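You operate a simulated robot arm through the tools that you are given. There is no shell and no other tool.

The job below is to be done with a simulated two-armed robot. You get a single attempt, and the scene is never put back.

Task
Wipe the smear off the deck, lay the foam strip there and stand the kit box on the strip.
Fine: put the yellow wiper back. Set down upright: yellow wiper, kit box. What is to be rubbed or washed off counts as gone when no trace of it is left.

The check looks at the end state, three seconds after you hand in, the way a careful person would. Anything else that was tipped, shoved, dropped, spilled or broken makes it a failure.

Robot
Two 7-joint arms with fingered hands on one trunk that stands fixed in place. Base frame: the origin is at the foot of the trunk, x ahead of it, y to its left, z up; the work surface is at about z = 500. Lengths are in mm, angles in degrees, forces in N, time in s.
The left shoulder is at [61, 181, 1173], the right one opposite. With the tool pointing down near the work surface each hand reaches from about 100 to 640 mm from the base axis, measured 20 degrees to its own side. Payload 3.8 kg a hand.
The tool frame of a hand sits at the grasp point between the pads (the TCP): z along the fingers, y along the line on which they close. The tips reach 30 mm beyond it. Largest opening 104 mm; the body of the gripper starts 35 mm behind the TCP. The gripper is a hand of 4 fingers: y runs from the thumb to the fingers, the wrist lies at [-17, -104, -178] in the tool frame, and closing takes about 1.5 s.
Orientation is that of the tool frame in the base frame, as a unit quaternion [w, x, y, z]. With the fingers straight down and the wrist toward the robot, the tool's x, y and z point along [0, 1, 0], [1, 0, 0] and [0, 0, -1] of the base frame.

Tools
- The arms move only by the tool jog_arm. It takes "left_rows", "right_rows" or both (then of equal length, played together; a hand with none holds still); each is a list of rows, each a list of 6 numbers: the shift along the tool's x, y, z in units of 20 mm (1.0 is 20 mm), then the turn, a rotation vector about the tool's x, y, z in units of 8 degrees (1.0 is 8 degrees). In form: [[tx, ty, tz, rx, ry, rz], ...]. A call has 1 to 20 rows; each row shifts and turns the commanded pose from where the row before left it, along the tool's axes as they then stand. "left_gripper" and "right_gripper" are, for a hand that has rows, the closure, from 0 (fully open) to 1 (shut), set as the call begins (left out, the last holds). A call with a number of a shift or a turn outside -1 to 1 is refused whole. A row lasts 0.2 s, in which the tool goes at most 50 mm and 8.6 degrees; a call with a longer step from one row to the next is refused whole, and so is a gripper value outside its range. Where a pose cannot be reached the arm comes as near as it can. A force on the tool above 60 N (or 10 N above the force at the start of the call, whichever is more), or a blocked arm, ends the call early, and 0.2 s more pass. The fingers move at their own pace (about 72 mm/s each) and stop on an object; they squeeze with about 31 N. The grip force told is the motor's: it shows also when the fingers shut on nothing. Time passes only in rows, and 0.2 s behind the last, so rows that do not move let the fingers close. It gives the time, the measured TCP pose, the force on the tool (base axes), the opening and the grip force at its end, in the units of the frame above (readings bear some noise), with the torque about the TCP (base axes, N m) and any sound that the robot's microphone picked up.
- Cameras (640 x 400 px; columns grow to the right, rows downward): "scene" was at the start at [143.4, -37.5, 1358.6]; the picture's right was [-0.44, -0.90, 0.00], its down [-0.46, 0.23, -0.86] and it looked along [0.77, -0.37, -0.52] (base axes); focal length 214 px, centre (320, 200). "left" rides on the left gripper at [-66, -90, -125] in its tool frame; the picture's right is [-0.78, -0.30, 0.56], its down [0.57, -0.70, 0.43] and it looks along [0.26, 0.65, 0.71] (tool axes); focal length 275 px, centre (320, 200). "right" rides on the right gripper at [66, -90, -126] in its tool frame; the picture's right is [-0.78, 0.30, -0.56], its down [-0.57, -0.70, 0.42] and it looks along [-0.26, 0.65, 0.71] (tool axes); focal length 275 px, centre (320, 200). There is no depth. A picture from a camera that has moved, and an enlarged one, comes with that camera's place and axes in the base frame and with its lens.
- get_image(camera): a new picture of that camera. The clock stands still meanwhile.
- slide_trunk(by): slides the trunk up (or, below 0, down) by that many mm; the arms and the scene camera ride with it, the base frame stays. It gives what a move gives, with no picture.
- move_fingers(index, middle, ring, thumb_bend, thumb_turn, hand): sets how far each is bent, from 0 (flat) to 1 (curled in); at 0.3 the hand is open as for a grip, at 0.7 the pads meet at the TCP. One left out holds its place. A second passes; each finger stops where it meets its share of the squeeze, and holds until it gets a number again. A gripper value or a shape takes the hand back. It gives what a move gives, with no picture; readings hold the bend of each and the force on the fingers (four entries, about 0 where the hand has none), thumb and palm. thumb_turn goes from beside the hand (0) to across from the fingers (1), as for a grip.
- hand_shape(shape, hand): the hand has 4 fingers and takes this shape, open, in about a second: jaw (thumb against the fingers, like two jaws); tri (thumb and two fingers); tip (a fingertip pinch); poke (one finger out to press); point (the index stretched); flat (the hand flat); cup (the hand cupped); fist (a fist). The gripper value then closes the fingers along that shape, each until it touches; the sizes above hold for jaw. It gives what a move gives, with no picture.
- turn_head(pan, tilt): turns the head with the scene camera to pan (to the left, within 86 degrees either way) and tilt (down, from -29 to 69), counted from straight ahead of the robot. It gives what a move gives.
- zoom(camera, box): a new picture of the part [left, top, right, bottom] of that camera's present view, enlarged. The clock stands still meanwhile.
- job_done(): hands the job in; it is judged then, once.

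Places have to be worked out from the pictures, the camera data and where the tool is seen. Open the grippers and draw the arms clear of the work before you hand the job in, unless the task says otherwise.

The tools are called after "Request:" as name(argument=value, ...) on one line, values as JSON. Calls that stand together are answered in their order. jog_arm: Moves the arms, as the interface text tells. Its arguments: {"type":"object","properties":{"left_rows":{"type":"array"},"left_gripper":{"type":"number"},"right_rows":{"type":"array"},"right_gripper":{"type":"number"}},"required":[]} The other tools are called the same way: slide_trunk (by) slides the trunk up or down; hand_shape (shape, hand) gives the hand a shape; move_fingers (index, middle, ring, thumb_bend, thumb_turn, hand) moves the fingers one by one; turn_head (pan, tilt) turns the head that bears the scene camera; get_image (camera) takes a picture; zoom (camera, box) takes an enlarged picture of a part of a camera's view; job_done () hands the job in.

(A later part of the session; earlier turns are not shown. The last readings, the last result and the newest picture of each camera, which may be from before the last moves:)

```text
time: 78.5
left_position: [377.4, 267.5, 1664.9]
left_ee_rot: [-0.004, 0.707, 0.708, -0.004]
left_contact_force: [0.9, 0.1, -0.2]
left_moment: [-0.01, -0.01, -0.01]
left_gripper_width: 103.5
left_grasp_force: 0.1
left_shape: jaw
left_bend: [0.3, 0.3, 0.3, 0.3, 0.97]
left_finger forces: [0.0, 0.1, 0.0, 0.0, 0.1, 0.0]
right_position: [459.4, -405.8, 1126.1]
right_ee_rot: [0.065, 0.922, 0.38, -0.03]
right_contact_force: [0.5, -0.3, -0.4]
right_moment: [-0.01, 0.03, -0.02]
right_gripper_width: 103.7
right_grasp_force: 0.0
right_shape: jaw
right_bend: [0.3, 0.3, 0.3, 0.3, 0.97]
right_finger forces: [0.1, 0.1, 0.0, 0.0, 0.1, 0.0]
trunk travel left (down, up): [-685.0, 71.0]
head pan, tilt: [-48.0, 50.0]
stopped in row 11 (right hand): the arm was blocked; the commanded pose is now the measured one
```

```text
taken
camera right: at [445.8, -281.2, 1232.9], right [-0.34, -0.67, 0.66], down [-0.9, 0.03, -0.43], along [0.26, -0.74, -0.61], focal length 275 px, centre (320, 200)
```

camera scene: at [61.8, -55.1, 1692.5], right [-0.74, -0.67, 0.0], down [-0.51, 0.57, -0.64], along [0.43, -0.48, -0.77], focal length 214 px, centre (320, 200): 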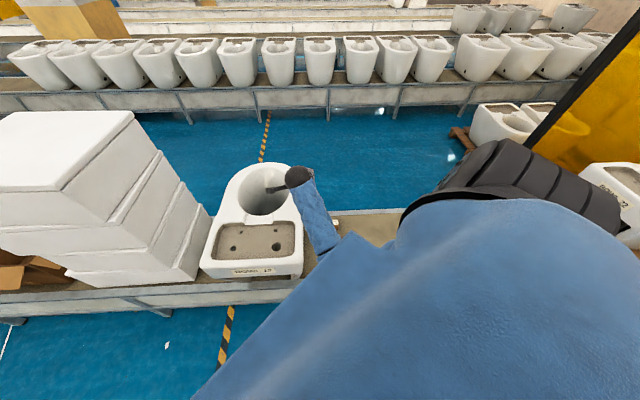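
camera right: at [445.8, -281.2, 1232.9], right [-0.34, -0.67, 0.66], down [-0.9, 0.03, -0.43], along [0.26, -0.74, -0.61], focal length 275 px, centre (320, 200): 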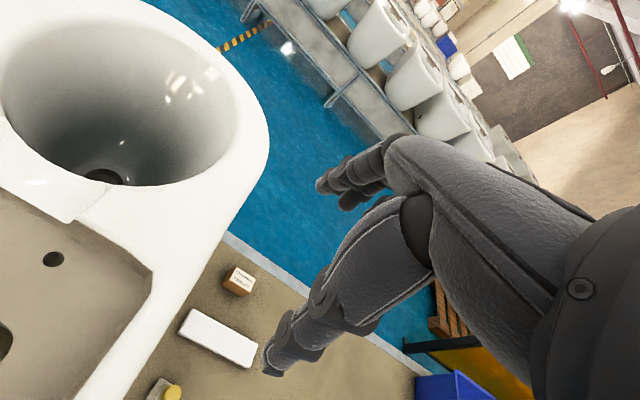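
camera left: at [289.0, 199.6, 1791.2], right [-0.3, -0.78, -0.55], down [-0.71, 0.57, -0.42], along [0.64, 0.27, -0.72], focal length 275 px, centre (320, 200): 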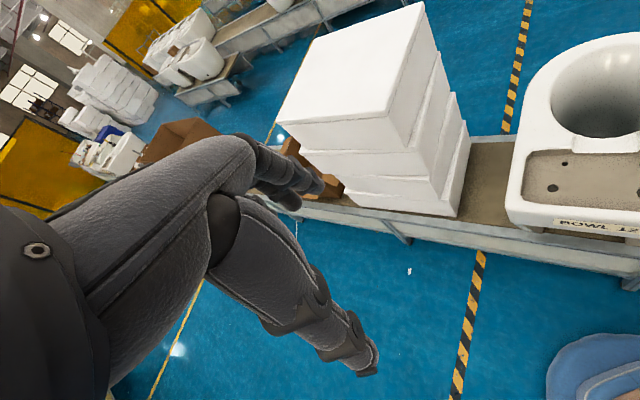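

The shoulder is only ~420 mm above the hand here, which cramps the wrist; lower hand height relative to the shoulder is the natural posture. I level the tilt while descending to about z 990 (still ~50 mm above the rim at tip level).

Request:
jog_arm(right_rows=[[0, 0, 0.5, 0.17, 0.19, 0], [0, 0, 1, 0.17, 0.19, 0], [0, 0, 1, 0.17, 0.19, 0], [0, 0, 1, 0.17, 0.19, 0], [0, 0, 1, 0, 0, 0], [0, 0, 1, 0, 0, 0], [0, 0, 1, 0, 0, 0], [0, 0, 0, 0, 0, 0]])

```text
time: 80.2
left_position: [377.4, 265.6, 1664.2]
left_ee_rot: [-0.004, 0.707, 0.707, -0.005]
left_contact_force: [0.2, 0.3, 0.0]
left_moment: [-0.01, 0.01, 0.04]
left_gripper_width: 103.5
left_grasp_force: 0.1
left_shape: jaw
left_bend: [0.3, 0.3, 0.3, 0.3, 0.97]
left_finger forces: [0.1, 0.1, 0.1, 0.0, 0.1, 0.0]
right_position: [457.5, -410.9, 994.2]
right_ee_rot: [-0.001, 0.924, 0.381, 0.0]
right_contact_force: [0.2, -0.4, 0.3]
right_moment: [-0.01, -0.01, 0.0]
right_gripper_width: 103.8
right_grasp_force: 0.0
right_shape: jaw
right_bend: [0.3, 0.3, 0.3, 0.3, 0.97]
right_finger forces: [0.0, 0.0, 0.0, 0.0, 0.1, 0.0]
trunk travel left (down, up): [-685.0, 71.0]
head pan, tilt: [-48.0, 50.0]
```

Level at (457.5,-411,994). Now I move toward the deck centre at this lower height, in two parts.

Request:
jog_arm(right_rows=[[0.5, -0.15, 0, 0, 0, 0], [1, -0.305, 0, 0, 0, 0], [1, -0.305, 0, 0, 0, 0], [1, -0.305, 0, 0, 0, 0], [1, -0.305, 0, 0, 0, 0], [0.5, -0.15, 0, 0, 0, 0], [0, 0, 0, 0, 0, 0]])

```text
time: 82.0
left_position: [377.7, 266.6, 1666.8]
left_ee_rot: [-0.004, 0.707, 0.707, -0.004]
left_contact_force: [-0.1, -0.3, 0.0]
left_moment: [-0.03, 0.0, 0.01]
left_gripper_width: 103.7
left_grasp_force: 0.1
left_shape: jaw
left_bend: [0.3, 0.3, 0.3, 0.3, 0.97]
left_finger forces: [0.1, 0.0, 0.0, 0.1, 0.0, 0.0]
right_position: [507.0, -370.6, 1004.1]
right_ee_rot: [0.034, 0.928, 0.371, -0.012]
right_contact_force: [0.6, 1.2, 0.4]
right_moment: [-0.01, 0.01, 0.02]
right_gripper_width: 104.3
right_grasp_force: 0.0
right_shape: jaw
right_bend: [0.3, 0.3, 0.3, 0.3, 0.97]
right_finger forces: [0.0, 0.1, 0.0, 0.0, 0.0, 0.0]
trunk travel left (down, up): [-685.0, 71.0]
head pan, tilt: [-48.0, 50.0]
stopped in row 7 (right hand): the arm was blocked; the commanded pose is now the measured one
```

Blocked again, now at (507,-371): with the arm in this configuration the -45° yaw is the problem. I level the hand, relax the yaw by 16° and try again toward the deck centre (empty hand, tips ~60 mm above the rim).

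Request:
jog_arm(right_rows=[[0, 0, 0, 0.2, 0.17, -0.8], [0, 0, 0, 0.19, 0.17, -0.8], [0, 0, 0, 0, 0, -0.4], [0, 0, 0, 0, 0, 0]])

```text
time: 83.0
left_position: [376.4, 267.2, 1665.4]
left_ee_rot: [-0.004, 0.707, 0.707, -0.004]
left_contact_force: [0.7, 0.5, -0.6]
left_moment: [-0.02, 0.0, 0.02]
left_gripper_width: 103.5
left_grasp_force: 0.1
left_shape: jaw
left_bend: [0.3, 0.3, 0.3, 0.3, 0.97]
left_finger forces: [0.1, 0.0, 0.0, 0.1, 0.0, 0.1]
right_position: [504.6, -366.6, 1001.1]
right_ee_rot: [-0.005, 0.868, 0.497, -0.004]
right_contact_force: [1.4, -0.6, -0.3]
right_moment: [-0.02, 0.02, 0.04]
right_gripper_width: 103.7
right_grasp_force: 0.1
right_shape: jaw
right_bend: [0.3, 0.3, 0.3, 0.3, 0.97]
right_finger forces: [0.0, 0.0, 0.0, 0.0, 0.0, 0.1]
trunk travel left (down, up): [-685.0, 71.0]
head pan, tilt: [-48.0, 50.0]
```

Level now with yaw ≈ -30°. I continue toward the deck centre.

Request:
jog_arm(right_rows=[[0.915, -0.164, 0, 0, 0, 0], [0.915, -0.164, 0, 0, 0, 0], [0.915, -0.164, 0, 0, 0, 0], [0.915, -0.164, 0, 0, 0, 0], [0.915, -0.164, 0, 0, 0, 0], [0.915, -0.164, 0, 0, 0, 0], [0.915, -0.164, 0, 0, 0, 0], [0.915, -0.164, 0, 0, 0, 0], [0, 0, 0, 0, 0, 0]])

```text
time: 85.2
left_position: [376.9, 266.4, 1664.7]
left_ee_rot: [-0.004, 0.707, 0.707, -0.004]
left_contact_force: [1.7, -0.1, 0.0]
left_moment: [0.03, 0.0, 0.0]
left_gripper_width: 103.8
left_grasp_force: 0.1
left_shape: jaw
left_bend: [0.3, 0.3, 0.3, 0.3, 0.97]
left_finger forces: [0.1, 0.0, 0.1, 0.0, 0.1, 0.1]
right_position: [560.0, -266.3, 1004.5]
right_ee_rot: [0.02, 0.873, 0.487, -0.016]
right_contact_force: [-0.3, 0.7, -0.2]
right_moment: [0.03, 0.02, -0.04]
right_gripper_width: 104.2
right_grasp_force: 0.1
right_shape: jaw
right_bend: [0.3, 0.3, 0.3, 0.3, 0.97]
right_finger forces: [0.0, 0.0, 0.1, 0.0, 0.0, 0.0]
trunk travel left (down, up): [-685.0, 71.0]
head pan, tilt: [-48.0, 50.0]
stopped in row 9 (right hand): the arm was blocked; the commanded pose is now the measured one
```

With yaw -30° it gets to (560,-266), still short. The data suggest a lower shoulder gives more freedom, so I back off slightly, level, rise 80 mm and then will lower the trunk by 100 to test.

Request:
jog_arm(right_rows=[[-0.8, 0, 0, 0.07, 0.17, 0], [-0.8, 0, 0, 0.07, 0.17, 0], [-0.8, 0, -0.5, 0, 0, 0], [0, 0, -1, 0, 0, 0], [0, 0, -1, 0, 0, 0], [0, 0, -1, 0, 0, 0], [0, 0, -0.5, 0, 0, 0], [0, 0, 0, 0, 0, 0]])

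```text
time: 87.0
left_position: [377.5, 265.7, 1665.6]
left_ee_rot: [-0.004, 0.707, 0.707, -0.004]
left_contact_force: [0.1, -0.2, 0.1]
left_moment: [0.01, 0.02, -0.04]
left_gripper_width: 103.9
left_grasp_force: 0.1
left_shape: jaw
left_bend: [0.3, 0.3, 0.3, 0.3, 0.97]
left_finger forces: [0.1, 0.0, 0.0, 0.1, 0.0, 0.0]
right_position: [533.4, -323.7, 1086.8]
right_ee_rot: [0.008, 0.875, 0.483, -0.007]
right_contact_force: [-0.4, 0.0, 0.3]
right_moment: [-0.01, 0.0, 0.0]
right_gripper_width: 103.7
right_grasp_force: 0.0
right_shape: jaw
right_bend: [0.3, 0.3, 0.3, 0.3, 0.97]
right_finger forces: [0.0, 0.1, 0.0, 0.0, 0.0, 0.1]
trunk travel left (down, up): [-685.0, 71.0]
head pan, tilt: [-48.0, 50.0]
```

At (533,-324,1087). I lower the trunk by 90; the tips will be at about z 967, well above the rim.

Request:
slide_trunk(by=-90)

```text
time: 88.3
left_position: [377.0, 266.2, 1576.1]
left_ee_rot: [-0.004, 0.707, 0.707, -0.003]
left_contact_force: [0.4, -0.3, 0.2]
left_moment: [-0.01, 0.0, -0.01]
left_gripper_width: 103.8
left_grasp_force: 0.1
left_shape: jaw
left_bend: [0.3, 0.3, 0.3, 0.3, 0.97]
left_finger forces: [0.0, 0.0, 0.0, 0.0, 0.0, 0.0]
right_position: [533.0, -326.7, 999.0]
right_ee_rot: [0.013, 0.876, 0.482, -0.007]
right_contact_force: [0.2, 0.0, 0.8]
right_moment: [-0.01, 0.0, 0.01]
right_gripper_width: 103.9
right_grasp_force: 0.1
right_shape: jaw
right_bend: [0.3, 0.3, 0.3, 0.3, 0.97]
right_finger forces: [0.1, 0.1, 0.0, 0.0, 0.0, 0.1]
trunk travel left (down, up): [-595.0, 161.0]
head pan, tilt: [-48.0, 50.0]
```

Trunk is now +270 from the start height. I raise the hand 150 mm, to lower the trunk further by the same afterwards.

Request:
jog_arm(right_rows=[[0, 0, -1, 0, 0, 0], [0, 0, -1, 0, 0, 0], [0, 0, -1, 0, 0, 0], [0, 0, -1, 0, 0, 0], [0, 0, -1, 0, 0, 0], [0, 0, -1, 0, 0, 0], [0, 0, -1, 0, 0, 0], [0, 0, -0.5, 0, 0, 0], [0, 0, 0, 0, 0, 0]])

```text
time: 90.3
left_position: [376.5, 266.0, 1575.1]
left_ee_rot: [-0.004, 0.707, 0.708, -0.003]
left_contact_force: [0.6, -0.1, -0.2]
left_moment: [0.01, 0.01, 0.01]
left_gripper_width: 103.5
left_grasp_force: 0.0
left_shape: jaw
left_bend: [0.3, 0.3, 0.3, 0.3, 0.97]
left_finger forces: [0.0, 0.0, 0.0, 0.0, 0.1, 0.0]
right_position: [533.8, -315.0, 1147.0]
right_ee_rot: [0.004, 0.876, 0.482, -0.003]
right_contact_force: [0.1, -0.3, 0.1]
right_moment: [-0.01, -0.03, 0.01]
right_gripper_width: 103.8
right_grasp_force: 0.2
right_shape: jaw
right_bend: [0.3, 0.3, 0.3, 0.3, 0.97]
right_finger forces: [0.0, 0.0, 0.0, 0.0, 0.1, 0.1]
trunk travel left (down, up): [-595.0, 161.0]
head pan, tilt: [-48.0, 50.0]
```

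Rising improved the tracking, confirming that a lower shoulder helps. I slide the trunk down 150.

Request:
slide_trunk(by=-150)

```text
time: 92.0
left_position: [376.0, 265.9, 1425.8]
left_ee_rot: [-0.004, 0.707, 0.708, -0.004]
left_contact_force: [0.3, 0.1, 0.1]
left_moment: [-0.01, 0.0, 0.02]
left_gripper_width: 103.7
left_grasp_force: 0.1
left_shape: jaw
left_bend: [0.3, 0.3, 0.3, 0.3, 0.97]
left_finger forces: [0.0, 0.0, 0.0, 0.0, 0.1, 0.0]
right_position: [533.2, -321.5, 996.2]
right_ee_rot: [0.011, 0.877, 0.481, -0.006]
right_contact_force: [0.0, -0.3, 0.1]
right_moment: [-0.02, 0.01, -0.01]
right_gripper_width: 103.8
right_grasp_force: 0.0
right_shape: jaw
right_bend: [0.3, 0.3, 0.3, 0.3, 0.97]
right_finger forces: [0.0, 0.1, 0.0, 0.1, 0.0, 0.0]
trunk travel left (down, up): [-445.0, 311.0]
head pan, tilt: [-48.0, 50.0]
```

Trunk is +120 now. I try moving to the deck centre again from here.

Request:
jog_arm(right_rows=[[0.92, -0.31, 0, 0.05, 0.08, 0], [0.92, -0.31, 0, 0, 0, 0], [0.92, -0.31, 0, 0, 0, 0], [0.92, -0.31, 0, 0, 0, 0], [0.92, -0.31, 0, 0, 0, 0], [0, 0, 0, 0, 0, 0]])

Request:
get_image(camera="scene")

```text
time: 93.1
left_position: [376.8, 266.8, 1425.0]
left_ee_rot: [-0.005, 0.707, 0.707, -0.005]
left_contact_force: [0.3, 0.4, -0.4]
left_moment: [-0.02, -0.01, -0.01]
left_gripper_width: 103.7
left_grasp_force: 0.0
left_shape: jaw
left_bend: [0.3, 0.3, 0.3, 0.3, 0.97]
left_finger forces: [0.0, 0.0, 0.0, 0.0, 0.0, 0.0]
right_position: [556.8, -297.2, 1007.6]
right_ee_rot: [0.05, 0.888, 0.456, -0.019]
right_contact_force: [-0.3, -0.5, -1.5]
right_moment: [0.02, 0.01, 0.0]
right_gripper_width: 103.9
right_grasp_force: 0.0
right_shape: jaw
right_bend: [0.3, 0.3, 0.3, 0.3, 0.97]
right_finger forces: [0.1, 0.1, 0.0, 0.0, 0.1, 0.1]
trunk travel left (down, up): [-445.0, 311.0]
head pan, tilt: [-48.0, 50.0]
stopped in row 5 (right hand): the arm was blocked; the commanded pose is now the measured one
```

```text
taken
camera scene: at [81.2, -55.2, 1451.9], right [-0.74, -0.67, 0.0], down [-0.51, 0.57, -0.64], along [0.43, -0.48, -0.77], focal length 214 px, centre (320, 200)
```

scene: 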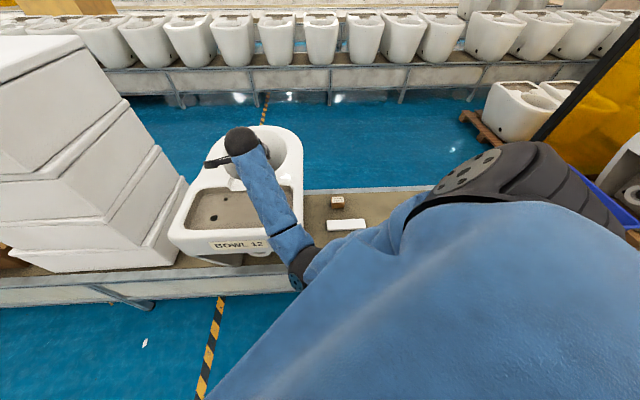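

Here the low elbow makes the wrist run out of flexion; the right arm simply can't hold -44° over the deck, while about -18° worked. Plan: right arm lays the strip on the deck a bit skewed, then the left arm (whose natural yaw there is ≈ -40°) straightens it. I level and travel back over the strip at z≈1000.

Request:
jog_arm(right_rows=[[-0.6, 0, 0, 0.17, 0.19, 0], [-0.9, 0.1, 0, 0.17, 0.19, 0], [-0.95, 0.144, 0, 0.17, 0.19, 0], [-0.95, 0.144, 0, 0, 0, 0], [-0.95, 0.144, 0, 0, 0, 0], [-0.95, 0.144, 0, 0, 0, 0], [-0.95, 0.144, 0, 0, 0, 0], [-0.95, 0.144, 0, 0, 0, 0], [-0.95, 0.144, 0, 0, 0, 0], [-0.95, 0.144, 0, 0, 0, 0], [-0.95, 0.144, 0, 0, 0, 0], [-0.95, 0.144, 0, 0, 0, 0], [-0.95, 0.144, 0, 0, 0, 0], [-0.95, 0.144, 0, 0, 0, 0], [-0.95, 0.144, 0, 0, 0, 0], [-0.95, 0.144, 0, 0, 0, 0], [-0.95, 0.144, 0, 0, 0, 0], [-0.95, 0.144, 0, 0, 0, 0], [0, 0, 0, 0, 0, 0]])

```text
time: 97.1
left_position: [377.0, 267.4, 1425.3]
left_ee_rot: [-0.004, 0.707, 0.708, -0.005]
left_contact_force: [-0.5, 0.6, 0.3]
left_moment: [-0.02, 0.02, 0.03]
left_gripper_width: 103.7
left_grasp_force: 0.1
left_shape: jaw
left_bend: [0.3, 0.3, 0.3, 0.3, 0.97]
left_finger forces: [0.0, 0.1, 0.0, 0.1, 0.0, 0.1]
right_position: [403.1, -594.9, 1008.7]
right_ee_rot: [-0.001, 0.889, 0.458, 0.001]
right_contact_force: [-0.2, 0.1, -0.6]
right_moment: [0.05, 0.01, 0.03]
right_gripper_width: 103.8
right_grasp_force: 0.0
right_shape: jaw
right_bend: [0.3, 0.3, 0.3, 0.3, 0.97]
right_finger forces: [0.0, 0.0, 0.0, 0.1, 0.1, 0.0]
trunk travel left (down, up): [-445.0, 311.0]
head pan, tilt: [-48.0, 50.0]
```

Level over the strip at (403,-595,1009). I turn to yaw -44.4° and lower the trunk by 160.

Request:
jog_arm(right_rows=[[0, 0, 0, 0, 0, 0.56], [0, 0, 0, 0, 0, 0.55], [0, 0, 0, 0, 0, 0]])

Request:
slide_trunk(by=-160)

Request:
get_image(camera="right")

```text
time: 97.9
left_position: [377.7, 266.1, 1425.9]
left_ee_rot: [-0.004, 0.707, 0.707, -0.004]
left_contact_force: [-0.3, -0.3, -0.8]
left_moment: [0.0, 0.0, -0.03]
left_gripper_width: 103.7
left_grasp_force: 0.1
left_shape: jaw
left_bend: [0.3, 0.3, 0.3, 0.3, 0.97]
left_finger forces: [0.0, 0.1, 0.0, 0.1, 0.1, 0.1]
right_position: [402.3, -594.2, 1007.7]
right_ee_rot: [-0.002, 0.922, 0.388, 0.0]
right_contact_force: [0.3, -0.2, 0.5]
right_moment: [-0.01, 0.01, 0.0]
right_gripper_width: 103.9
right_grasp_force: 0.1
right_shape: jaw
right_bend: [0.3, 0.3, 0.3, 0.3, 0.97]
right_finger forces: [0.1, 0.1, 0.0, 0.1, 0.0, 0.0]
trunk travel left (down, up): [-445.0, 311.0]
head pan, tilt: [-48.0, 50.0]
```

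```text
time: 99.8
left_position: [375.9, 266.5, 1265.3]
left_ee_rot: [-0.004, 0.707, 0.707, -0.004]
left_contact_force: [-0.4, -0.5, -0.6]
left_moment: [0.0, 0.02, 0.01]
left_gripper_width: 103.7
left_grasp_force: 0.1
left_shape: jaw
left_bend: [0.3, 0.3, 0.3, 0.3, 0.97]
left_finger forces: [0.0, 0.0, 0.0, 0.0, 0.1, 0.1]
right_position: [403.4, -594.6, 847.6]
right_ee_rot: [-0.001, 0.922, 0.388, 0.001]
right_contact_force: [0.5, 0.0, 0.0]
right_moment: [-0.02, 0.0, 0.0]
right_gripper_width: 103.6
right_grasp_force: 0.1
right_shape: jaw
right_bend: [0.3, 0.3, 0.3, 0.3, 0.97]
right_finger forces: [0.0, 0.0, 0.0, 0.0, 0.1, 0.0]
trunk travel left (down, up): [-285.0, 471.0]
head pan, tilt: [-48.0, 50.0]
```

```text
taken
camera right: at [385.9, -487.2, 971.5], right [-0.33, -0.76, 0.55], down [-0.9, 0.08, -0.42], along [0.28, -0.64, -0.72], focal length 275 px, centre (320, 200)
```

right: 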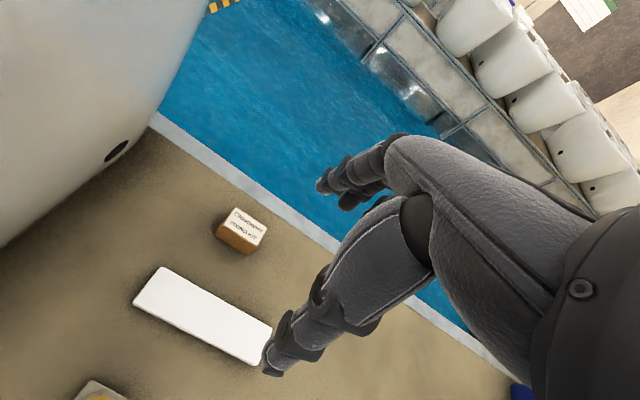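

The strip's centre works out at (398,-609), yaw -44°. I correct by about 15 mm and descend to z≈648.

Request:
jog_arm(right_rows=[[-0.35, 0.155, 0.5, 0, 0, 0], [-0.35, 0.155, 0.5, 0, 0, 0], [0, 0, 1, 0, 0, 0], [0, 0, 1, 0, 0, 0], [0, 0, 1, 0, 0, 0], [0, 0, 1, 0, 0, 0], [0, 0, 1, 0, 0, 0], [0, 0, 1, 0, 0, 0], [0, 0, 1, 0, 0, 0], [0, 0, 1, 0, 0, 0], [0, 0, 1, 0, 0, 0], [0, 0, 0, 0, 0, 0]])

Request:
get_image(camera="right")

Request:
zoom(camera="scene", box=[260, 150, 440, 270])

```text
time: 102.4
left_position: [376.6, 265.5, 1264.0]
left_ee_rot: [-0.004, 0.708, 0.707, -0.004]
left_contact_force: [-0.2, -0.5, 0.3]
left_moment: [0.03, 0.02, -0.01]
left_gripper_width: 103.6
left_grasp_force: 0.1
left_shape: jaw
left_bend: [0.3, 0.3, 0.3, 0.3, 0.97]
left_finger forces: [0.1, 0.1, 0.0, 0.0, 0.1, 0.0]
right_position: [397.3, -606.9, 645.4]
right_ee_rot: [-0.001, 0.921, 0.388, 0.001]
right_contact_force: [-0.2, 0.8, 0.0]
right_moment: [0.03, 0.01, 0.0]
right_gripper_width: 103.7
right_grasp_force: 0.1
right_shape: jaw
right_bend: [0.3, 0.3, 0.3, 0.3, 0.97]
right_finger forces: [0.0, 0.0, 0.0, 0.1, 0.0, 0.0]
trunk travel left (down, up): [-285.0, 471.0]
head pan, tilt: [-48.0, 50.0]
```

```text
taken
camera right: at [380.2, -500.0, 769.6], right [-0.33, -0.76, 0.55], down [-0.9, 0.08, -0.42], along [0.28, -0.64, -0.72], focal length 275 px, centre (320, 200)
```

right: 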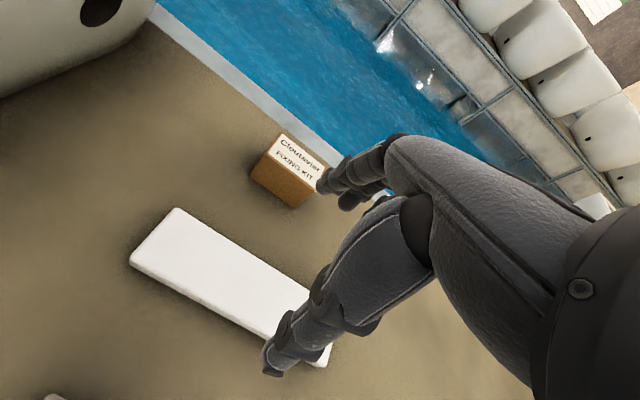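

```text
3.33 times, centred on (350, 210) of scene
camera zoom: at [129.2, -55.3, 1290.0], right [-0.74, -0.67, 0.0], down [-0.51, 0.57, -0.64], along [0.43, -0.48, -0.77], focal length 715 px, centre (220, 167)
```

zoom: 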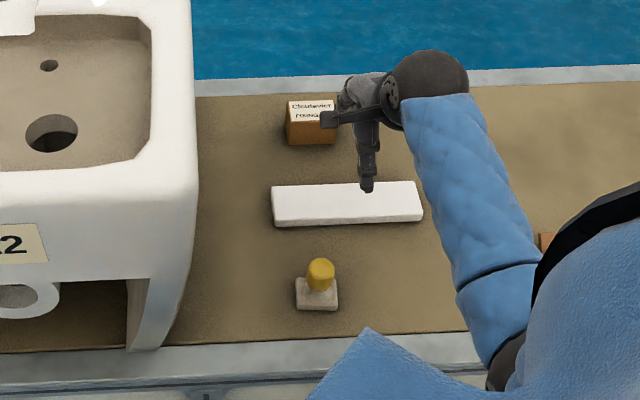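

Strip centre confirmed at (397.5,-610.6). I apply the 3–4 mm correction and descend to about z 537, tips just above the belt on both sides of the strip.

Request:
jog_arm(right_rows=[[-0.12, 0.13, 0.6, 0, 0, 0], [0, 0, 1, 0, 0, 0], [0, 0, 1, 0, 0, 0], [0, 0, 1, 0, 0, 0], [0, 0, 0.8, 0, 0, 0], [0, 0, 0.6, 0, 0, 0], [0, 0, 0.4, 0, 0, 0], [0, 0, 0, 0, 0, 0]])

Request:
get_image(camera="right")

Request:
zoom(camera="scene", box=[290, 160, 420, 260])

```text
time: 104.2
left_position: [377.0, 266.2, 1264.5]
left_ee_rot: [-0.005, 0.707, 0.707, -0.004]
left_contact_force: [-0.1, -0.8, 0.4]
left_moment: [-0.02, 0.04, 0.02]
left_gripper_width: 103.6
left_grasp_force: 0.0
left_shape: jaw
left_bend: [0.3, 0.3, 0.3, 0.3, 0.97]
left_finger forces: [0.0, 0.0, 0.1, 0.1, 0.0, 0.0]
right_position: [396.9, -611.7, 538.8]
right_ee_rot: [-0.001, 0.922, 0.388, 0.001]
right_contact_force: [0.2, -0.2, 0.5]
right_moment: [0.0, -0.02, 0.02]
right_gripper_width: 103.8
right_grasp_force: 0.0
right_shape: jaw
right_bend: [0.3, 0.3, 0.3, 0.3, 0.97]
right_finger forces: [0.0, 0.0, 0.0, 0.0, 0.1, 0.0]
trunk travel left (down, up): [-285.0, 471.0]
head pan, tilt: [-48.0, 50.0]
```

```text
taken
camera right: at [380.4, -503.3, 663.0], right [-0.33, -0.76, 0.55], down [-0.9, 0.08, -0.42], along [0.28, -0.64, -0.72], focal length 275 px, centre (320, 200)
```

right: 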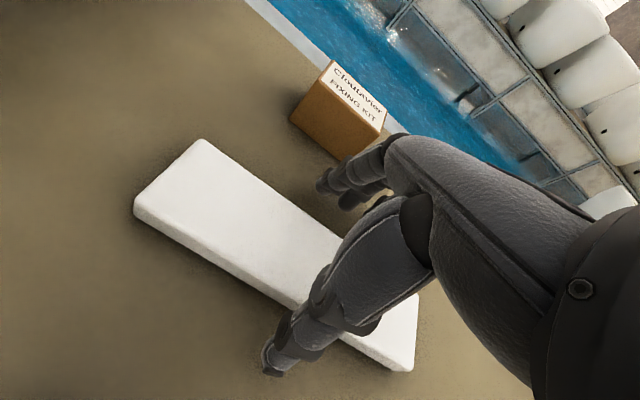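

```text
4.00 times, centred on (355, 210) of scene
camera zoom: at [129.2, -55.3, 1290.0], right [-0.74, -0.67, 0.0], down [-0.51, 0.57, -0.64], along [0.43, -0.48, -0.77], focal length 858 px, centre (180, 160)
```

zoom: 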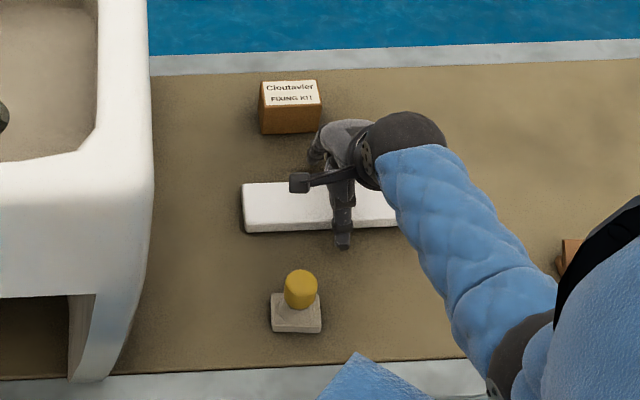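

Thumb and fingers straddle the strip. I lower in small steps to bring the tips close to the belt, watching the force.

Request:
jog_arm(right_rows=[[0, 0, 0.12, 0, 0, 0], [0, 0, 0.12, 0, 0, 0], [0, 0, 0, 0, 0, 0]])

```text
time: 105.0
left_position: [377.2, 266.1, 1265.4]
left_ee_rot: [-0.005, 0.706, 0.708, -0.004]
left_contact_force: [0.3, 0.4, -0.4]
left_moment: [0.05, -0.02, 0.0]
left_gripper_width: 103.7
left_grasp_force: 0.0
left_shape: jaw
left_bend: [0.3, 0.3, 0.3, 0.3, 0.97]
left_finger forces: [0.0, 0.0, 0.0, 0.0, 0.0, 0.1]
right_position: [397.6, -610.9, 534.0]
right_ee_rot: [-0.002, 0.922, 0.388, 0.001]
right_contact_force: [-0.3, 0.1, -0.5]
right_moment: [0.01, 0.01, 0.0]
right_gripper_width: 103.7
right_grasp_force: 0.0
right_shape: jaw
right_bend: [0.3, 0.3, 0.3, 0.3, 0.97]
right_finger forces: [0.1, 0.1, 0.0, 0.0, 0.0, 0.0]
trunk travel left (down, up): [-285.0, 471.0]
head pan, tilt: [-48.0, 50.0]
```

Tips are a few mm above the belt with no contact. I close partway first and check for belt contact.

Request:
jog_arm(right_rows=[[0, 0, 0, 0, 0, 0], [0, 0, 0, 0, 0, 0], [0, 0, 0, 0, 0, 0]], right_gripper=0.35)

Request:
zoom(camera="right", box=[200, 120, 460, 390])

```text
time: 105.8
left_position: [375.8, 266.4, 1266.6]
left_ee_rot: [-0.004, 0.707, 0.707, -0.003]
left_contact_force: [-0.7, -0.1, 0.0]
left_moment: [-0.01, -0.02, 0.03]
left_gripper_width: 103.7
left_grasp_force: 0.1
left_shape: jaw
left_bend: [0.3, 0.3, 0.3, 0.3, 0.97]
left_finger forces: [0.1, 0.0, 0.0, 0.0, 0.0, 0.1]
right_position: [398.2, -611.9, 534.4]
right_ee_rot: [-0.002, 0.922, 0.388, 0.0]
right_contact_force: [0.1, 0.4, -0.5]
right_moment: [-0.01, 0.0, -0.01]
right_gripper_width: 68.0
right_grasp_force: 0.1
right_shape: jaw
right_bend: [0.73, 0.39, 0.35, 0.6, 0.99]
right_finger forces: [0.0, 0.1, 0.0, 0.0, 0.1, 0.0]
trunk travel left (down, up): [-285.0, 471.0]
head pan, tilt: [-48.0, 50.0]
```

```text
1.48 times, centred on (330, 255) of right
camera zoom: at [380.5, -503.3, 658.3], right [-0.33, -0.76, 0.55], down [-0.9, 0.08, -0.42], along [0.28, -0.64, -0.72], focal length 408 px, centre (305, 118)
```

zoom: 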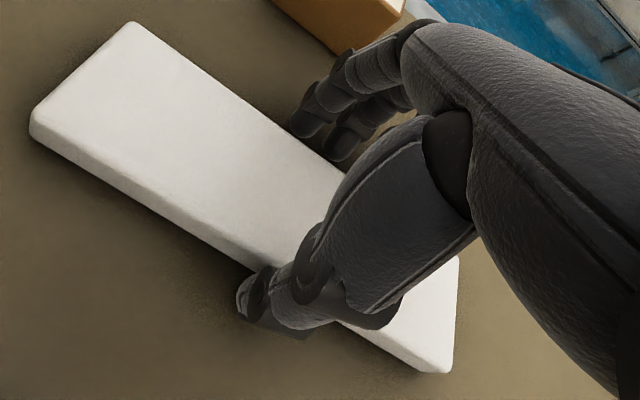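

The fingers are half closed with no load, but the index reads a bend of 0.73, further than the others. I look from the scene camera before closing fully.

Request:
zoom(camera="scene", box=[320, 170, 400, 240])

Request:
get_image(camera="right")

```text
5.71 times, centred on (360, 205) of scene
camera zoom: at [129.2, -55.3, 1290.0], right [-0.74, -0.67, 0.0], down [-0.51, 0.57, -0.64], along [0.43, -0.48, -0.77], focal length 1226 px, centre (91, 171)
```

zoom: 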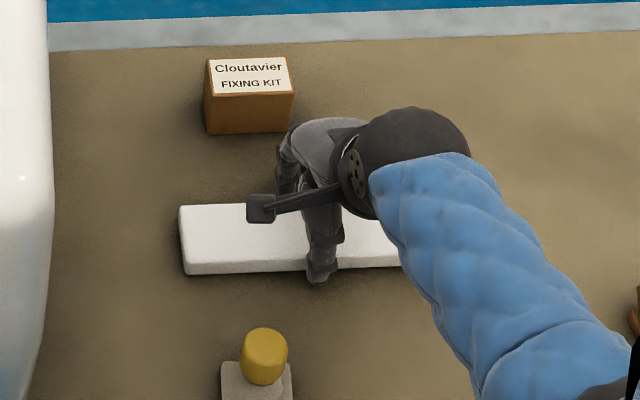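

```text
taken
camera right: at [380.5, -503.3, 658.3], right [-0.33, -0.76, 0.55], down [-0.9, 0.08, -0.42], along [0.28, -0.64, -0.72], focal length 275 px, centre (320, 200)
```

right: 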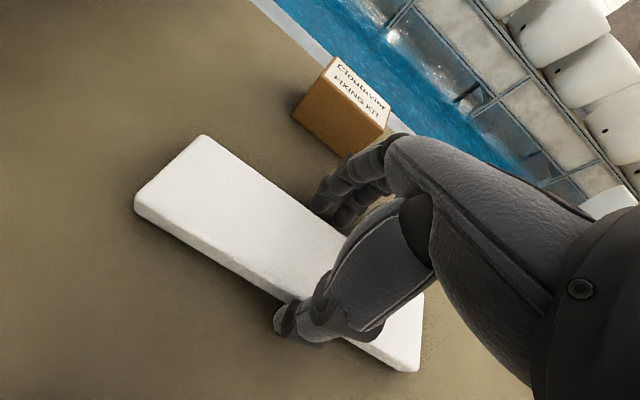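

To get a symmetric grip I set the fingers individually: all three fingers and the thumb to about 0.42, just short of the strip's sides.

Request:
move_fingers(hand="right", index=0.42, middle=0.42, ring=0.42, thumb_bend=0.45, thumb_turn=1)

Request:
get_image(camera="right")

Request:
zoom(camera="scene", box=[320, 170, 400, 240])

```text
time: 106.8
left_position: [377.1, 265.4, 1265.6]
left_ee_rot: [-0.004, 0.707, 0.707, -0.004]
left_contact_force: [0.1, 0.6, -0.4]
left_moment: [0.02, 0.0, 0.01]
left_gripper_width: 103.7
left_grasp_force: 0.1
left_shape: jaw
left_bend: [0.3, 0.3, 0.3, 0.3, 0.97]
left_finger forces: [0.0, 0.0, 0.1, 0.0, 0.0, 0.0]
right_position: [397.4, -611.3, 534.9]
right_ee_rot: [-0.001, 0.922, 0.388, 0.0]
right_contact_force: [0.0, 0.3, 1.8]
right_moment: [-0.07, -0.03, -0.02]
right_gripper_width: 71.0
right_grasp_force: 0.9
right_shape: fingers
right_bend: [0.42, 0.42, 0.42, 0.45, 0.99]
right_finger forces: [0.0, 1.9, 0.0, 0.0, 0.2, 0.0]
trunk travel left (down, up): [-285.0, 471.0]
head pan, tilt: [-48.0, 50.0]
```

```text
taken
camera right: at [380.5, -503.2, 658.5], right [-0.33, -0.76, 0.55], down [-0.9, 0.08, -0.42], along [0.28, -0.64, -0.72], focal length 275 px, centre (320, 200)
```

right: 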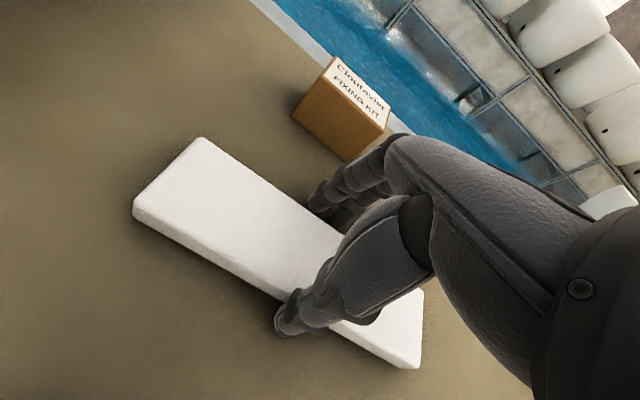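

```text
5.71 times, centred on (360, 205) of scene
camera zoom: at [129.1, -55.2, 1290.1], right [-0.74, -0.67, 0.0], down [-0.51, 0.57, -0.64], along [0.43, -0.48, -0.77], focal length 1226 px, centre (91, 171)
```

zoom: 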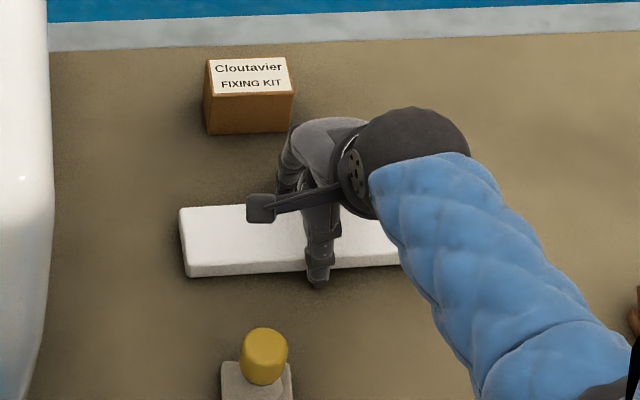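

The middle fingertip already touches the belt lightly (2 N up). I raise 2 mm and then close all fingers toward 0.6 so each stops on the strip.

Request:
jog_arm(right_rows=[[0, 0, -0.1, 0, 0, 0], [0, 0, 0, 0, 0, 0]])

Request:
move_fingers(hand="right", index=0.5, middle=0.5, ring=0.5, thumb_bend=0.5)

Request:
get_image(camera="right")

```text
time: 107.4
left_position: [376.4, 266.2, 1265.0]
left_ee_rot: [-0.004, 0.707, 0.707, -0.005]
left_contact_force: [-0.1, -0.1, 0.5]
left_moment: [0.0, 0.0, 0.02]
left_gripper_width: 103.6
left_grasp_force: 0.0
left_shape: jaw
left_bend: [0.3, 0.3, 0.3, 0.3, 0.97]
left_finger forces: [0.1, 0.0, 0.0, 0.0, 0.1, 0.0]
right_position: [397.4, -612.0, 535.5]
right_ee_rot: [-0.002, 0.921, 0.389, 0.001]
right_contact_force: [0.4, 0.8, -1.1]
right_moment: [0.0, -0.04, 0.02]
right_gripper_width: 70.6
right_grasp_force: 0.0
right_shape: fingers
right_bend: [0.42, 0.42, 0.42, 0.45, 0.99]
right_finger forces: [0.0, 0.1, 0.1, 0.1, 0.1, 0.0]
trunk travel left (down, up): [-285.0, 471.0]
head pan, tilt: [-48.0, 50.0]
```

```text
time: 108.4
left_position: [376.5, 266.4, 1265.4]
left_ee_rot: [-0.004, 0.707, 0.707, -0.004]
left_contact_force: [0.0, -0.9, 0.3]
left_moment: [-0.01, -0.05, 0.0]
left_gripper_width: 103.8
left_grasp_force: 0.1
left_shape: jaw
left_bend: [0.3, 0.3, 0.3, 0.3, 0.97]
left_finger forces: [0.1, 0.0, 0.0, 0.0, 0.0, 0.0]
right_position: [397.2, -612.7, 537.5]
right_ee_rot: [-0.003, 0.922, 0.388, 0.0]
right_contact_force: [0.0, 0.3, -0.1]
right_moment: [0.0, -0.01, -0.02]
right_gripper_width: 58.4
right_grasp_force: 2.1
right_shape: fingers
right_bend: [0.49, 0.49, 0.49, 0.48, 1.0]
right_finger forces: [0.8, 0.8, 0.6, 0.0, 2.4, 0.1]
trunk travel left (down, up): [-285.0, 471.0]
head pan, tilt: [-48.0, 50.0]
```

```text
taken
camera right: at [380.9, -503.8, 660.2], right [-0.33, -0.76, 0.55], down [-0.9, 0.08, -0.42], along [0.28, -0.64, -0.72], focal length 275 px, centre (320, 200)
```

right: 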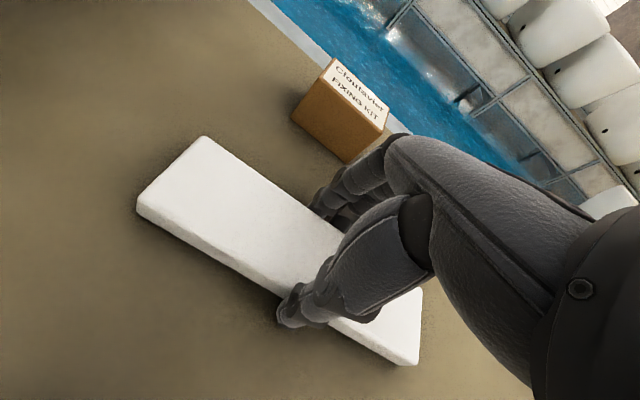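

All three fingers and the thumb now touch the strip's sides evenly (width 58 mm). I tighten by commanding 0.62.

Request:
move_fingers(hand="right", index=0.62, middle=0.62, ring=0.62, thumb_bend=0.62)

Request:
get_image(camera="right")

```text
time: 109.4
left_position: [377.8, 265.7, 1265.2]
left_ee_rot: [-0.005, 0.707, 0.707, -0.004]
left_contact_force: [1.0, 0.8, -0.4]
left_moment: [-0.01, -0.02, -0.01]
left_gripper_width: 103.5
left_grasp_force: 0.1
left_shape: jaw
left_bend: [0.3, 0.3, 0.3, 0.3, 0.97]
left_finger forces: [0.0, 0.1, 0.0, 0.1, 0.1, 0.0]
right_position: [397.2, -611.9, 536.1]
right_ee_rot: [-0.002, 0.921, 0.389, 0.0]
right_contact_force: [-0.4, -0.1, 0.9]
right_moment: [0.0, -0.02, 0.01]
right_gripper_width: 55.5
right_grasp_force: 17.4
right_shape: fingers
right_bend: [0.54, 0.56, 0.55, 0.48, 0.99]
right_finger forces: [5.8, 6.0, 5.2, 0.0, 17.0, 0.1]
trunk travel left (down, up): [-285.0, 471.0]
head pan, tilt: [-48.0, 50.0]
```

```text
taken
camera right: at [380.9, -503.8, 660.2], right [-0.33, -0.76, 0.55], down [-0.9, 0.08, -0.42], along [0.28, -0.64, -0.72], focal length 275 px, centre (320, 200)
```

right: 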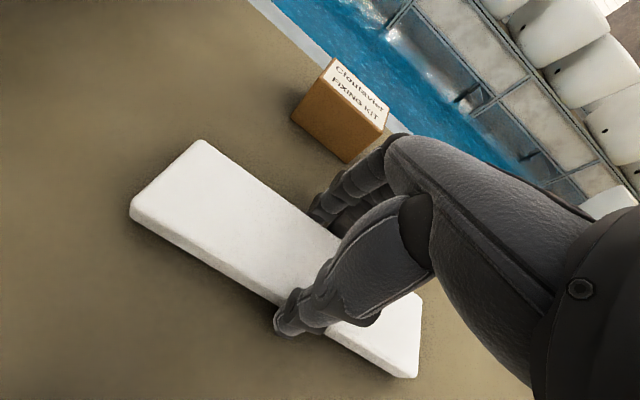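

Even grip of 17 N against the thumb. I lift slowly 30 mm and check that the strip comes along.

Request:
jog_arm(right_rows=[[0, 0, -0.2, 0, 0, 0], [0, 0, -0.3, 0, 0, 0], [0, 0, -0.5, 0, 0, 0], [0, 0, -0.5, 0, 0, 0], [0, 0, 0, 0, 0, 0]])

Request:
get_image(camera="right")

Request:
zoom(camera="scene", box=[310, 160, 410, 240])

```text
time: 110.6
left_position: [377.6, 266.2, 1265.3]
left_ee_rot: [-0.004, 0.708, 0.707, -0.005]
left_contact_force: [-0.2, 0.3, 0.0]
left_moment: [0.02, -0.02, 0.0]
left_gripper_width: 103.9
left_grasp_force: 0.0
left_shape: jaw
left_bend: [0.3, 0.3, 0.3, 0.3, 0.97]
left_finger forces: [0.1, 0.0, 0.0, 0.0, 0.0, 0.0]
right_position: [396.5, -611.8, 566.6]
right_ee_rot: [-0.002, 0.921, 0.389, 0.0]
right_contact_force: [0.3, 0.9, 0.0]
right_moment: [0.0, 0.03, 0.01]
right_gripper_width: 55.8
right_grasp_force: 16.9
right_shape: fingers
right_bend: [0.54, 0.56, 0.55, 0.48, 0.99]
right_finger forces: [5.8, 6.1, 5.2, 0.0, 17.1, 0.0]
trunk travel left (down, up): [-285.0, 471.0]
head pan, tilt: [-48.0, 50.0]
```

```text
taken
camera right: at [380.8, -504.6, 690.0], right [-0.33, -0.76, 0.55], down [-0.9, 0.08, -0.42], along [0.28, -0.64, -0.72], focal length 275 px, centre (320, 200)
```

right: 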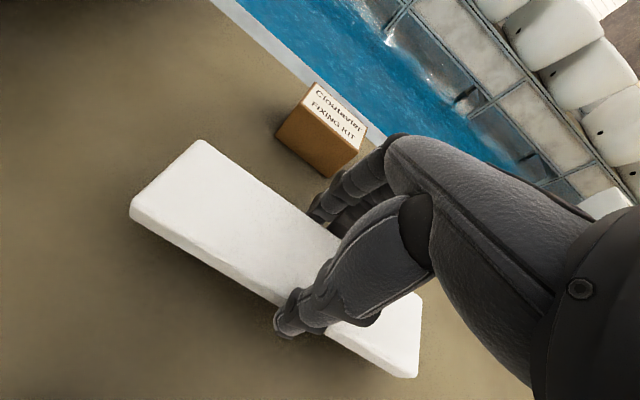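

```text
5.00 times, centred on (360, 200) of scene
camera zoom: at [129.3, -55.4, 1290.0], right [-0.74, -0.67, 0.0], down [-0.51, 0.57, -0.64], along [0.43, -0.48, -0.77], focal length 1072 px, centre (120, 200)
```

zoom: 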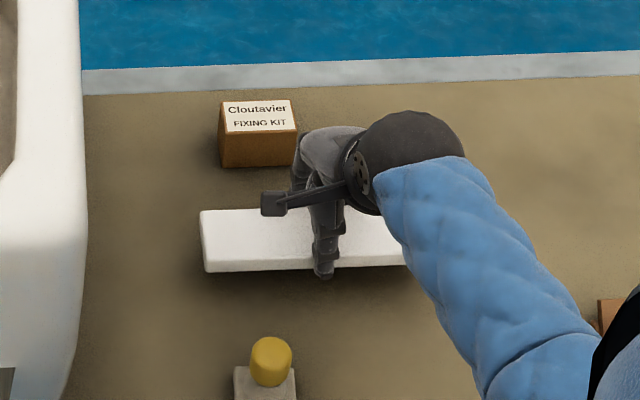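

The strip is held level and secure. I raise the trunk by 300 (strip is ~90 mm to the right of the bowl's side, path straight up).

Request:
slide_trunk(by=300)

```text
time: 113.6
left_position: [376.4, 267.0, 1564.5]
left_ee_rot: [-0.004, 0.707, 0.707, -0.005]
left_contact_force: [0.3, 0.2, 0.3]
left_moment: [-0.02, 0.0, -0.01]
left_gripper_width: 103.5
left_grasp_force: 0.0
left_shape: jaw
left_bend: [0.3, 0.3, 0.3, 0.3, 0.97]
left_finger forces: [0.1, 0.0, 0.1, 0.0, 0.1, 0.0]
right_position: [397.8, -612.2, 866.6]
right_ee_rot: [-0.002, 0.922, 0.388, 0.0]
right_contact_force: [-0.2, 0.1, -1.0]
right_moment: [0.04, 0.04, 0.02]
right_gripper_width: 55.7
right_grasp_force: 16.9
right_shape: fingers
right_bend: [0.54, 0.56, 0.56, 0.48, 0.99]
right_finger forces: [5.9, 6.1, 5.2, 0.0, 17.2, 0.0]
trunk travel left (down, up): [-585.0, 171.0]
head pan, tilt: [-48.0, 50.0]
```

Now at z 867. I lift another 130 mm and turn the hand to yaw ≈ -18° while still clear to the right of the bowl.

Request:
jog_arm(right_rows=[[0, 0, -0.5, 0, 0, 0], [0, 0, -1, 0, 0, 0], [0, 0, -1, 0, 0, 0], [0, 0, -1, 0, 0, 0], [0, 0, -1, 0, 0, 0], [0, 0, -1, 0, 0, 0], [0, 0, -1, 0, 0, 0], [0, 0, 0, 0, 0, -0.65], [0, 0, 0, 0, 0, -0.65], [0, 0, 0, 0, 0, -0.65], [0, 0, 0, 0, 0, -0.65], [0, 0, 0, 0, 0, -0.65], [0, 0, 0, 0, 0, 0]])

Request:
get_image(camera="right")

```text
time: 116.4
left_position: [376.1, 266.6, 1565.3]
left_ee_rot: [-0.005, 0.708, 0.707, -0.004]
left_contact_force: [-0.2, -0.5, -0.2]
left_moment: [0.02, -0.02, 0.0]
left_gripper_width: 103.8
left_grasp_force: 0.0
left_shape: jaw
left_bend: [0.3, 0.3, 0.3, 0.3, 0.97]
left_finger forces: [0.0, 0.0, 0.0, 0.0, 0.1, 0.1]
right_position: [398.7, -611.9, 996.7]
right_ee_rot: [-0.002, 0.81, 0.587, 0.001]
right_contact_force: [0.6, -0.4, 0.1]
right_moment: [0.02, 0.02, 0.01]
right_gripper_width: 55.5
right_grasp_force: 16.8
right_shape: fingers
right_bend: [0.54, 0.56, 0.56, 0.48, 0.99]
right_finger forces: [5.8, 6.1, 5.2, 0.0, 16.9, 0.0]
trunk travel left (down, up): [-585.0, 171.0]
head pan, tilt: [-48.0, 50.0]
```

```text
taken
camera right: at [334.4, -523.5, 1120.1], right [0.04, -0.83, 0.55], down [-0.85, -0.32, -0.43], along [0.53, -0.45, -0.72], focal length 275 px, centre (320, 200)
```

right: 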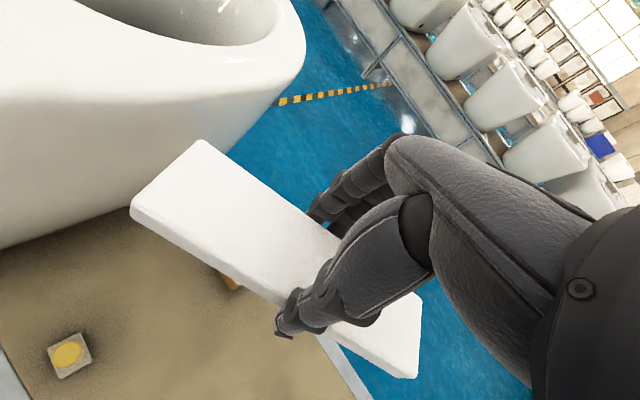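

The strip is steady at yaw -18°. I carry it toward the deck, first two thirds of the way.

Request:
jog_arm(right_rows=[[0.5, 0.03, 0, 0, 0, 0], [0.99, 0.07, 0, 0, 0, 0], [0.99, 0.07, 0, 0, 0, 0], [0.99, 0.07, 0, 0, 0, 0], [0.99, 0.07, 0, 0, 0, 0], [0.99, 0.07, 0, 0, 0, 0], [0.99, 0.07, 0, 0, 0, 0], [0.99, 0.07, 0, 0, 0, 0], [0.99, 0.07, 0, 0, 0, 0], [0.99, 0.07, 0, 0, 0, 0], [0.99, 0.07, 0, 0, 0, 0], [0.99, 0.07, 0, 0, 0, 0], [0.99, 0.07, 0, 0, 0, 0], [0.99, 0.07, 0, 0, 0, 0], [0, 0, 0, 0, 0, 0]])

```text
time: 119.6
left_position: [376.6, 264.9, 1564.6]
left_ee_rot: [-0.004, 0.707, 0.707, -0.004]
left_contact_force: [-0.2, -0.1, -0.6]
left_moment: [-0.01, 0.01, -0.03]
left_gripper_width: 103.9
left_grasp_force: 0.1
left_shape: jaw
left_bend: [0.3, 0.3, 0.3, 0.3, 0.97]
left_finger forces: [0.0, 0.0, 0.1, 0.1, 0.1, 0.0]
right_position: [500.5, -364.4, 996.5]
right_ee_rot: [-0.002, 0.81, 0.586, 0.001]
right_contact_force: [0.8, 0.6, -0.2]
right_moment: [0.03, -0.04, 0.02]
right_gripper_width: 55.5
right_grasp_force: 16.6
right_shape: fingers
right_bend: [0.54, 0.56, 0.56, 0.48, 0.99]
right_finger forces: [5.8, 6.0, 5.2, 0.0, 16.9, 0.1]
trunk travel left (down, up): [-585.0, 171.0]
head pan, tilt: [-48.0, 50.0]
```

On track and level at (500,-364,997). I continue to the deck centre.

Request:
jog_arm(right_rows=[[0.925, 0.0625, 0, 0, 0, 0], [0.925, 0.0625, 0, 0, 0, 0], [0.925, 0.0625, 0, 0, 0, 0], [0.925, 0.0625, 0, 0, 0, 0], [0.925, 0.0625, 0, 0, 0, 0], [0.925, 0.0625, 0, 0, 0, 0], [0.925, 0.0625, 0, 0, 0, 0], [0.925, 0.0625, 0, 0, 0, 0], [0, 0, 0, 0, 0, 0]])

Request:
get_image(camera="right")

Request:
turn_head(pan=-25, tilt=60)

Request:
get_image(camera="scene")

```text
time: 121.6
left_position: [377.2, 266.0, 1564.8]
left_ee_rot: [-0.004, 0.707, 0.707, -0.004]
left_contact_force: [0.3, 0.3, -0.2]
left_moment: [0.01, -0.05, -0.01]
left_gripper_width: 103.8
left_grasp_force: 0.0
left_shape: jaw
left_bend: [0.3, 0.3, 0.3, 0.3, 0.97]
left_finger forces: [0.0, 0.0, 0.0, 0.0, 0.0, 0.0]
right_position: [555.5, -228.8, 997.9]
right_ee_rot: [-0.002, 0.811, 0.585, 0.001]
right_contact_force: [0.3, 0.2, -1.0]
right_moment: [0.02, 0.02, 0.0]
right_gripper_width: 55.4
right_grasp_force: 16.9
right_shape: fingers
right_bend: [0.54, 0.56, 0.56, 0.48, 0.99]
right_finger forces: [5.7, 6.0, 5.1, 0.0, 17.0, 0.0]
trunk travel left (down, up): [-585.0, 171.0]
head pan, tilt: [-48.0, 50.0]
```

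```text
taken
camera right: at [492.0, -139.0, 1122.3], right [0.04, -0.83, 0.55], down [-0.85, -0.32, -0.43], along [0.53, -0.45, -0.72], focal length 275 px, centre (320, 200)
```

right: 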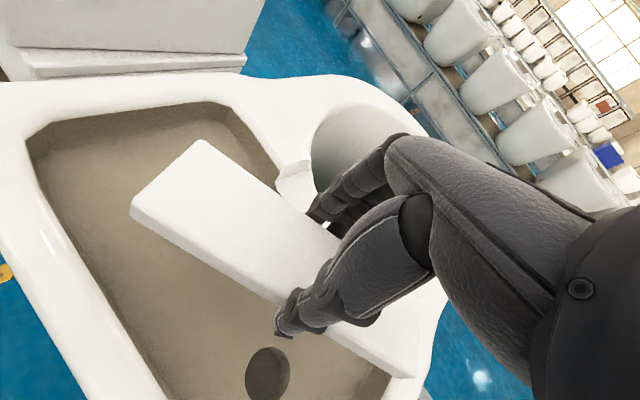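

```text
time: 122.4
left_position: [377.7, 264.8, 1565.0]
left_ee_rot: [-0.004, 0.707, 0.707, -0.004]
left_contact_force: [-0.6, 0.4, -0.2]
left_moment: [-0.03, -0.03, 0.01]
left_gripper_width: 103.8
left_grasp_force: 0.1
left_shape: jaw
left_bend: [0.3, 0.3, 0.3, 0.3, 0.97]
left_finger forces: [0.0, 0.0, 0.1, 0.0, 0.0, 0.0]
right_position: [555.0, -228.8, 998.6]
right_ee_rot: [-0.002, 0.811, 0.586, 0.001]
right_contact_force: [0.2, 0.3, -0.5]
right_moment: [0.01, 0.02, 0.0]
right_gripper_width: 55.6
right_grasp_force: 16.9
right_shape: fingers
right_bend: [0.54, 0.56, 0.56, 0.48, 0.99]
right_finger forces: [5.8, 6.0, 5.3, 0.0, 16.9, 0.0]
trunk travel left (down, up): [-585.0, 171.0]
head pan, tilt: [-25.0, 60.0]
```

```text
taken
camera scene: at [73.3, -26.2, 1579.9], right [-0.42, -0.91, 0.0], down [-0.78, 0.37, -0.5], along [0.45, -0.21, -0.87], focal length 214 px, centre (320, 200)
```

scene: 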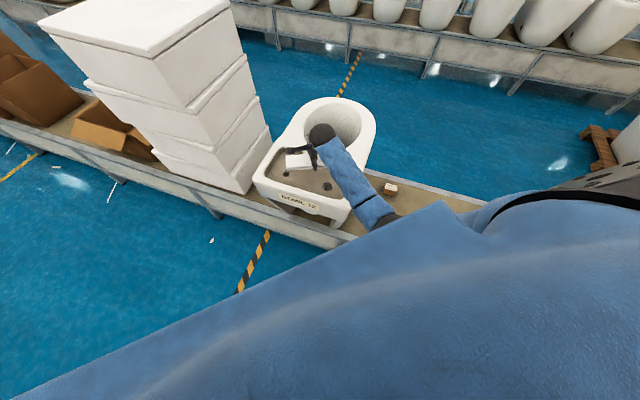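

It's over the deck centre and level. I try turning the yaw a bit further toward the deck's line (8°) to reduce the skew and watch whether the arm still holds level.

Request:
jog_arm(right_rows=[[0, 0, 0, 0, 0, 0.5], [0, 0, 0, 0, 0, 0.5], [0, 0, 0, 0, 0, 0]])

```text
time: 123.2
left_position: [377.3, 266.5, 1563.8]
left_ee_rot: [-0.005, 0.707, 0.707, -0.004]
left_contact_force: [-0.2, 0.5, -0.1]
left_moment: [0.01, 0.01, 0.02]
left_gripper_width: 103.4
left_grasp_force: 0.0
left_shape: jaw
left_bend: [0.3, 0.3, 0.3, 0.3, 0.97]
left_finger forces: [0.0, 0.0, 0.1, 0.1, 0.1, 0.0]
right_position: [555.2, -227.7, 998.5]
right_ee_rot: [-0.002, 0.85, 0.527, 0.001]
right_contact_force: [-0.7, -0.7, -0.5]
right_moment: [-0.01, 0.03, 0.0]
right_gripper_width: 55.2
right_grasp_force: 17.2
right_shape: fingers
right_bend: [0.54, 0.56, 0.56, 0.48, 0.99]
right_finger forces: [5.9, 5.8, 5.2, 0.0, 16.9, 0.1]
trunk travel left (down, up): [-585.0, 171.0]
head pan, tilt: [-25.0, 60.0]
```

Still level at yaw -26°. Another 8°.

Request:
jog_arm(right_rows=[[0, 0, 0, 0, 0, 0.5], [0, 0, 0, 0, 0, 0.5], [0, 0, 0, 0, 0, 0]])

```text
time: 124.0
left_position: [378.5, 265.5, 1564.3]
left_ee_rot: [-0.005, 0.708, 0.706, -0.004]
left_contact_force: [0.0, 0.4, -0.1]
left_moment: [0.02, -0.02, -0.01]
left_gripper_width: 103.6
left_grasp_force: 0.0
left_shape: jaw
left_bend: [0.3, 0.3, 0.3, 0.3, 0.97]
left_finger forces: [0.0, 0.0, 0.0, 0.0, 0.1, 0.0]
right_position: [555.4, -228.2, 998.2]
right_ee_rot: [-0.003, 0.885, 0.466, 0.0]
right_contact_force: [-0.2, -0.3, 0.3]
right_moment: [-0.02, 0.01, -0.03]
right_gripper_width: 55.7
right_grasp_force: 17.2
right_shape: fingers
right_bend: [0.54, 0.56, 0.56, 0.48, 0.99]
right_finger forces: [5.8, 6.0, 5.2, 0.0, 17.0, 0.0]
trunk travel left (down, up): [-585.0, 171.0]
head pan, tilt: [-25.0, 60.0]
```

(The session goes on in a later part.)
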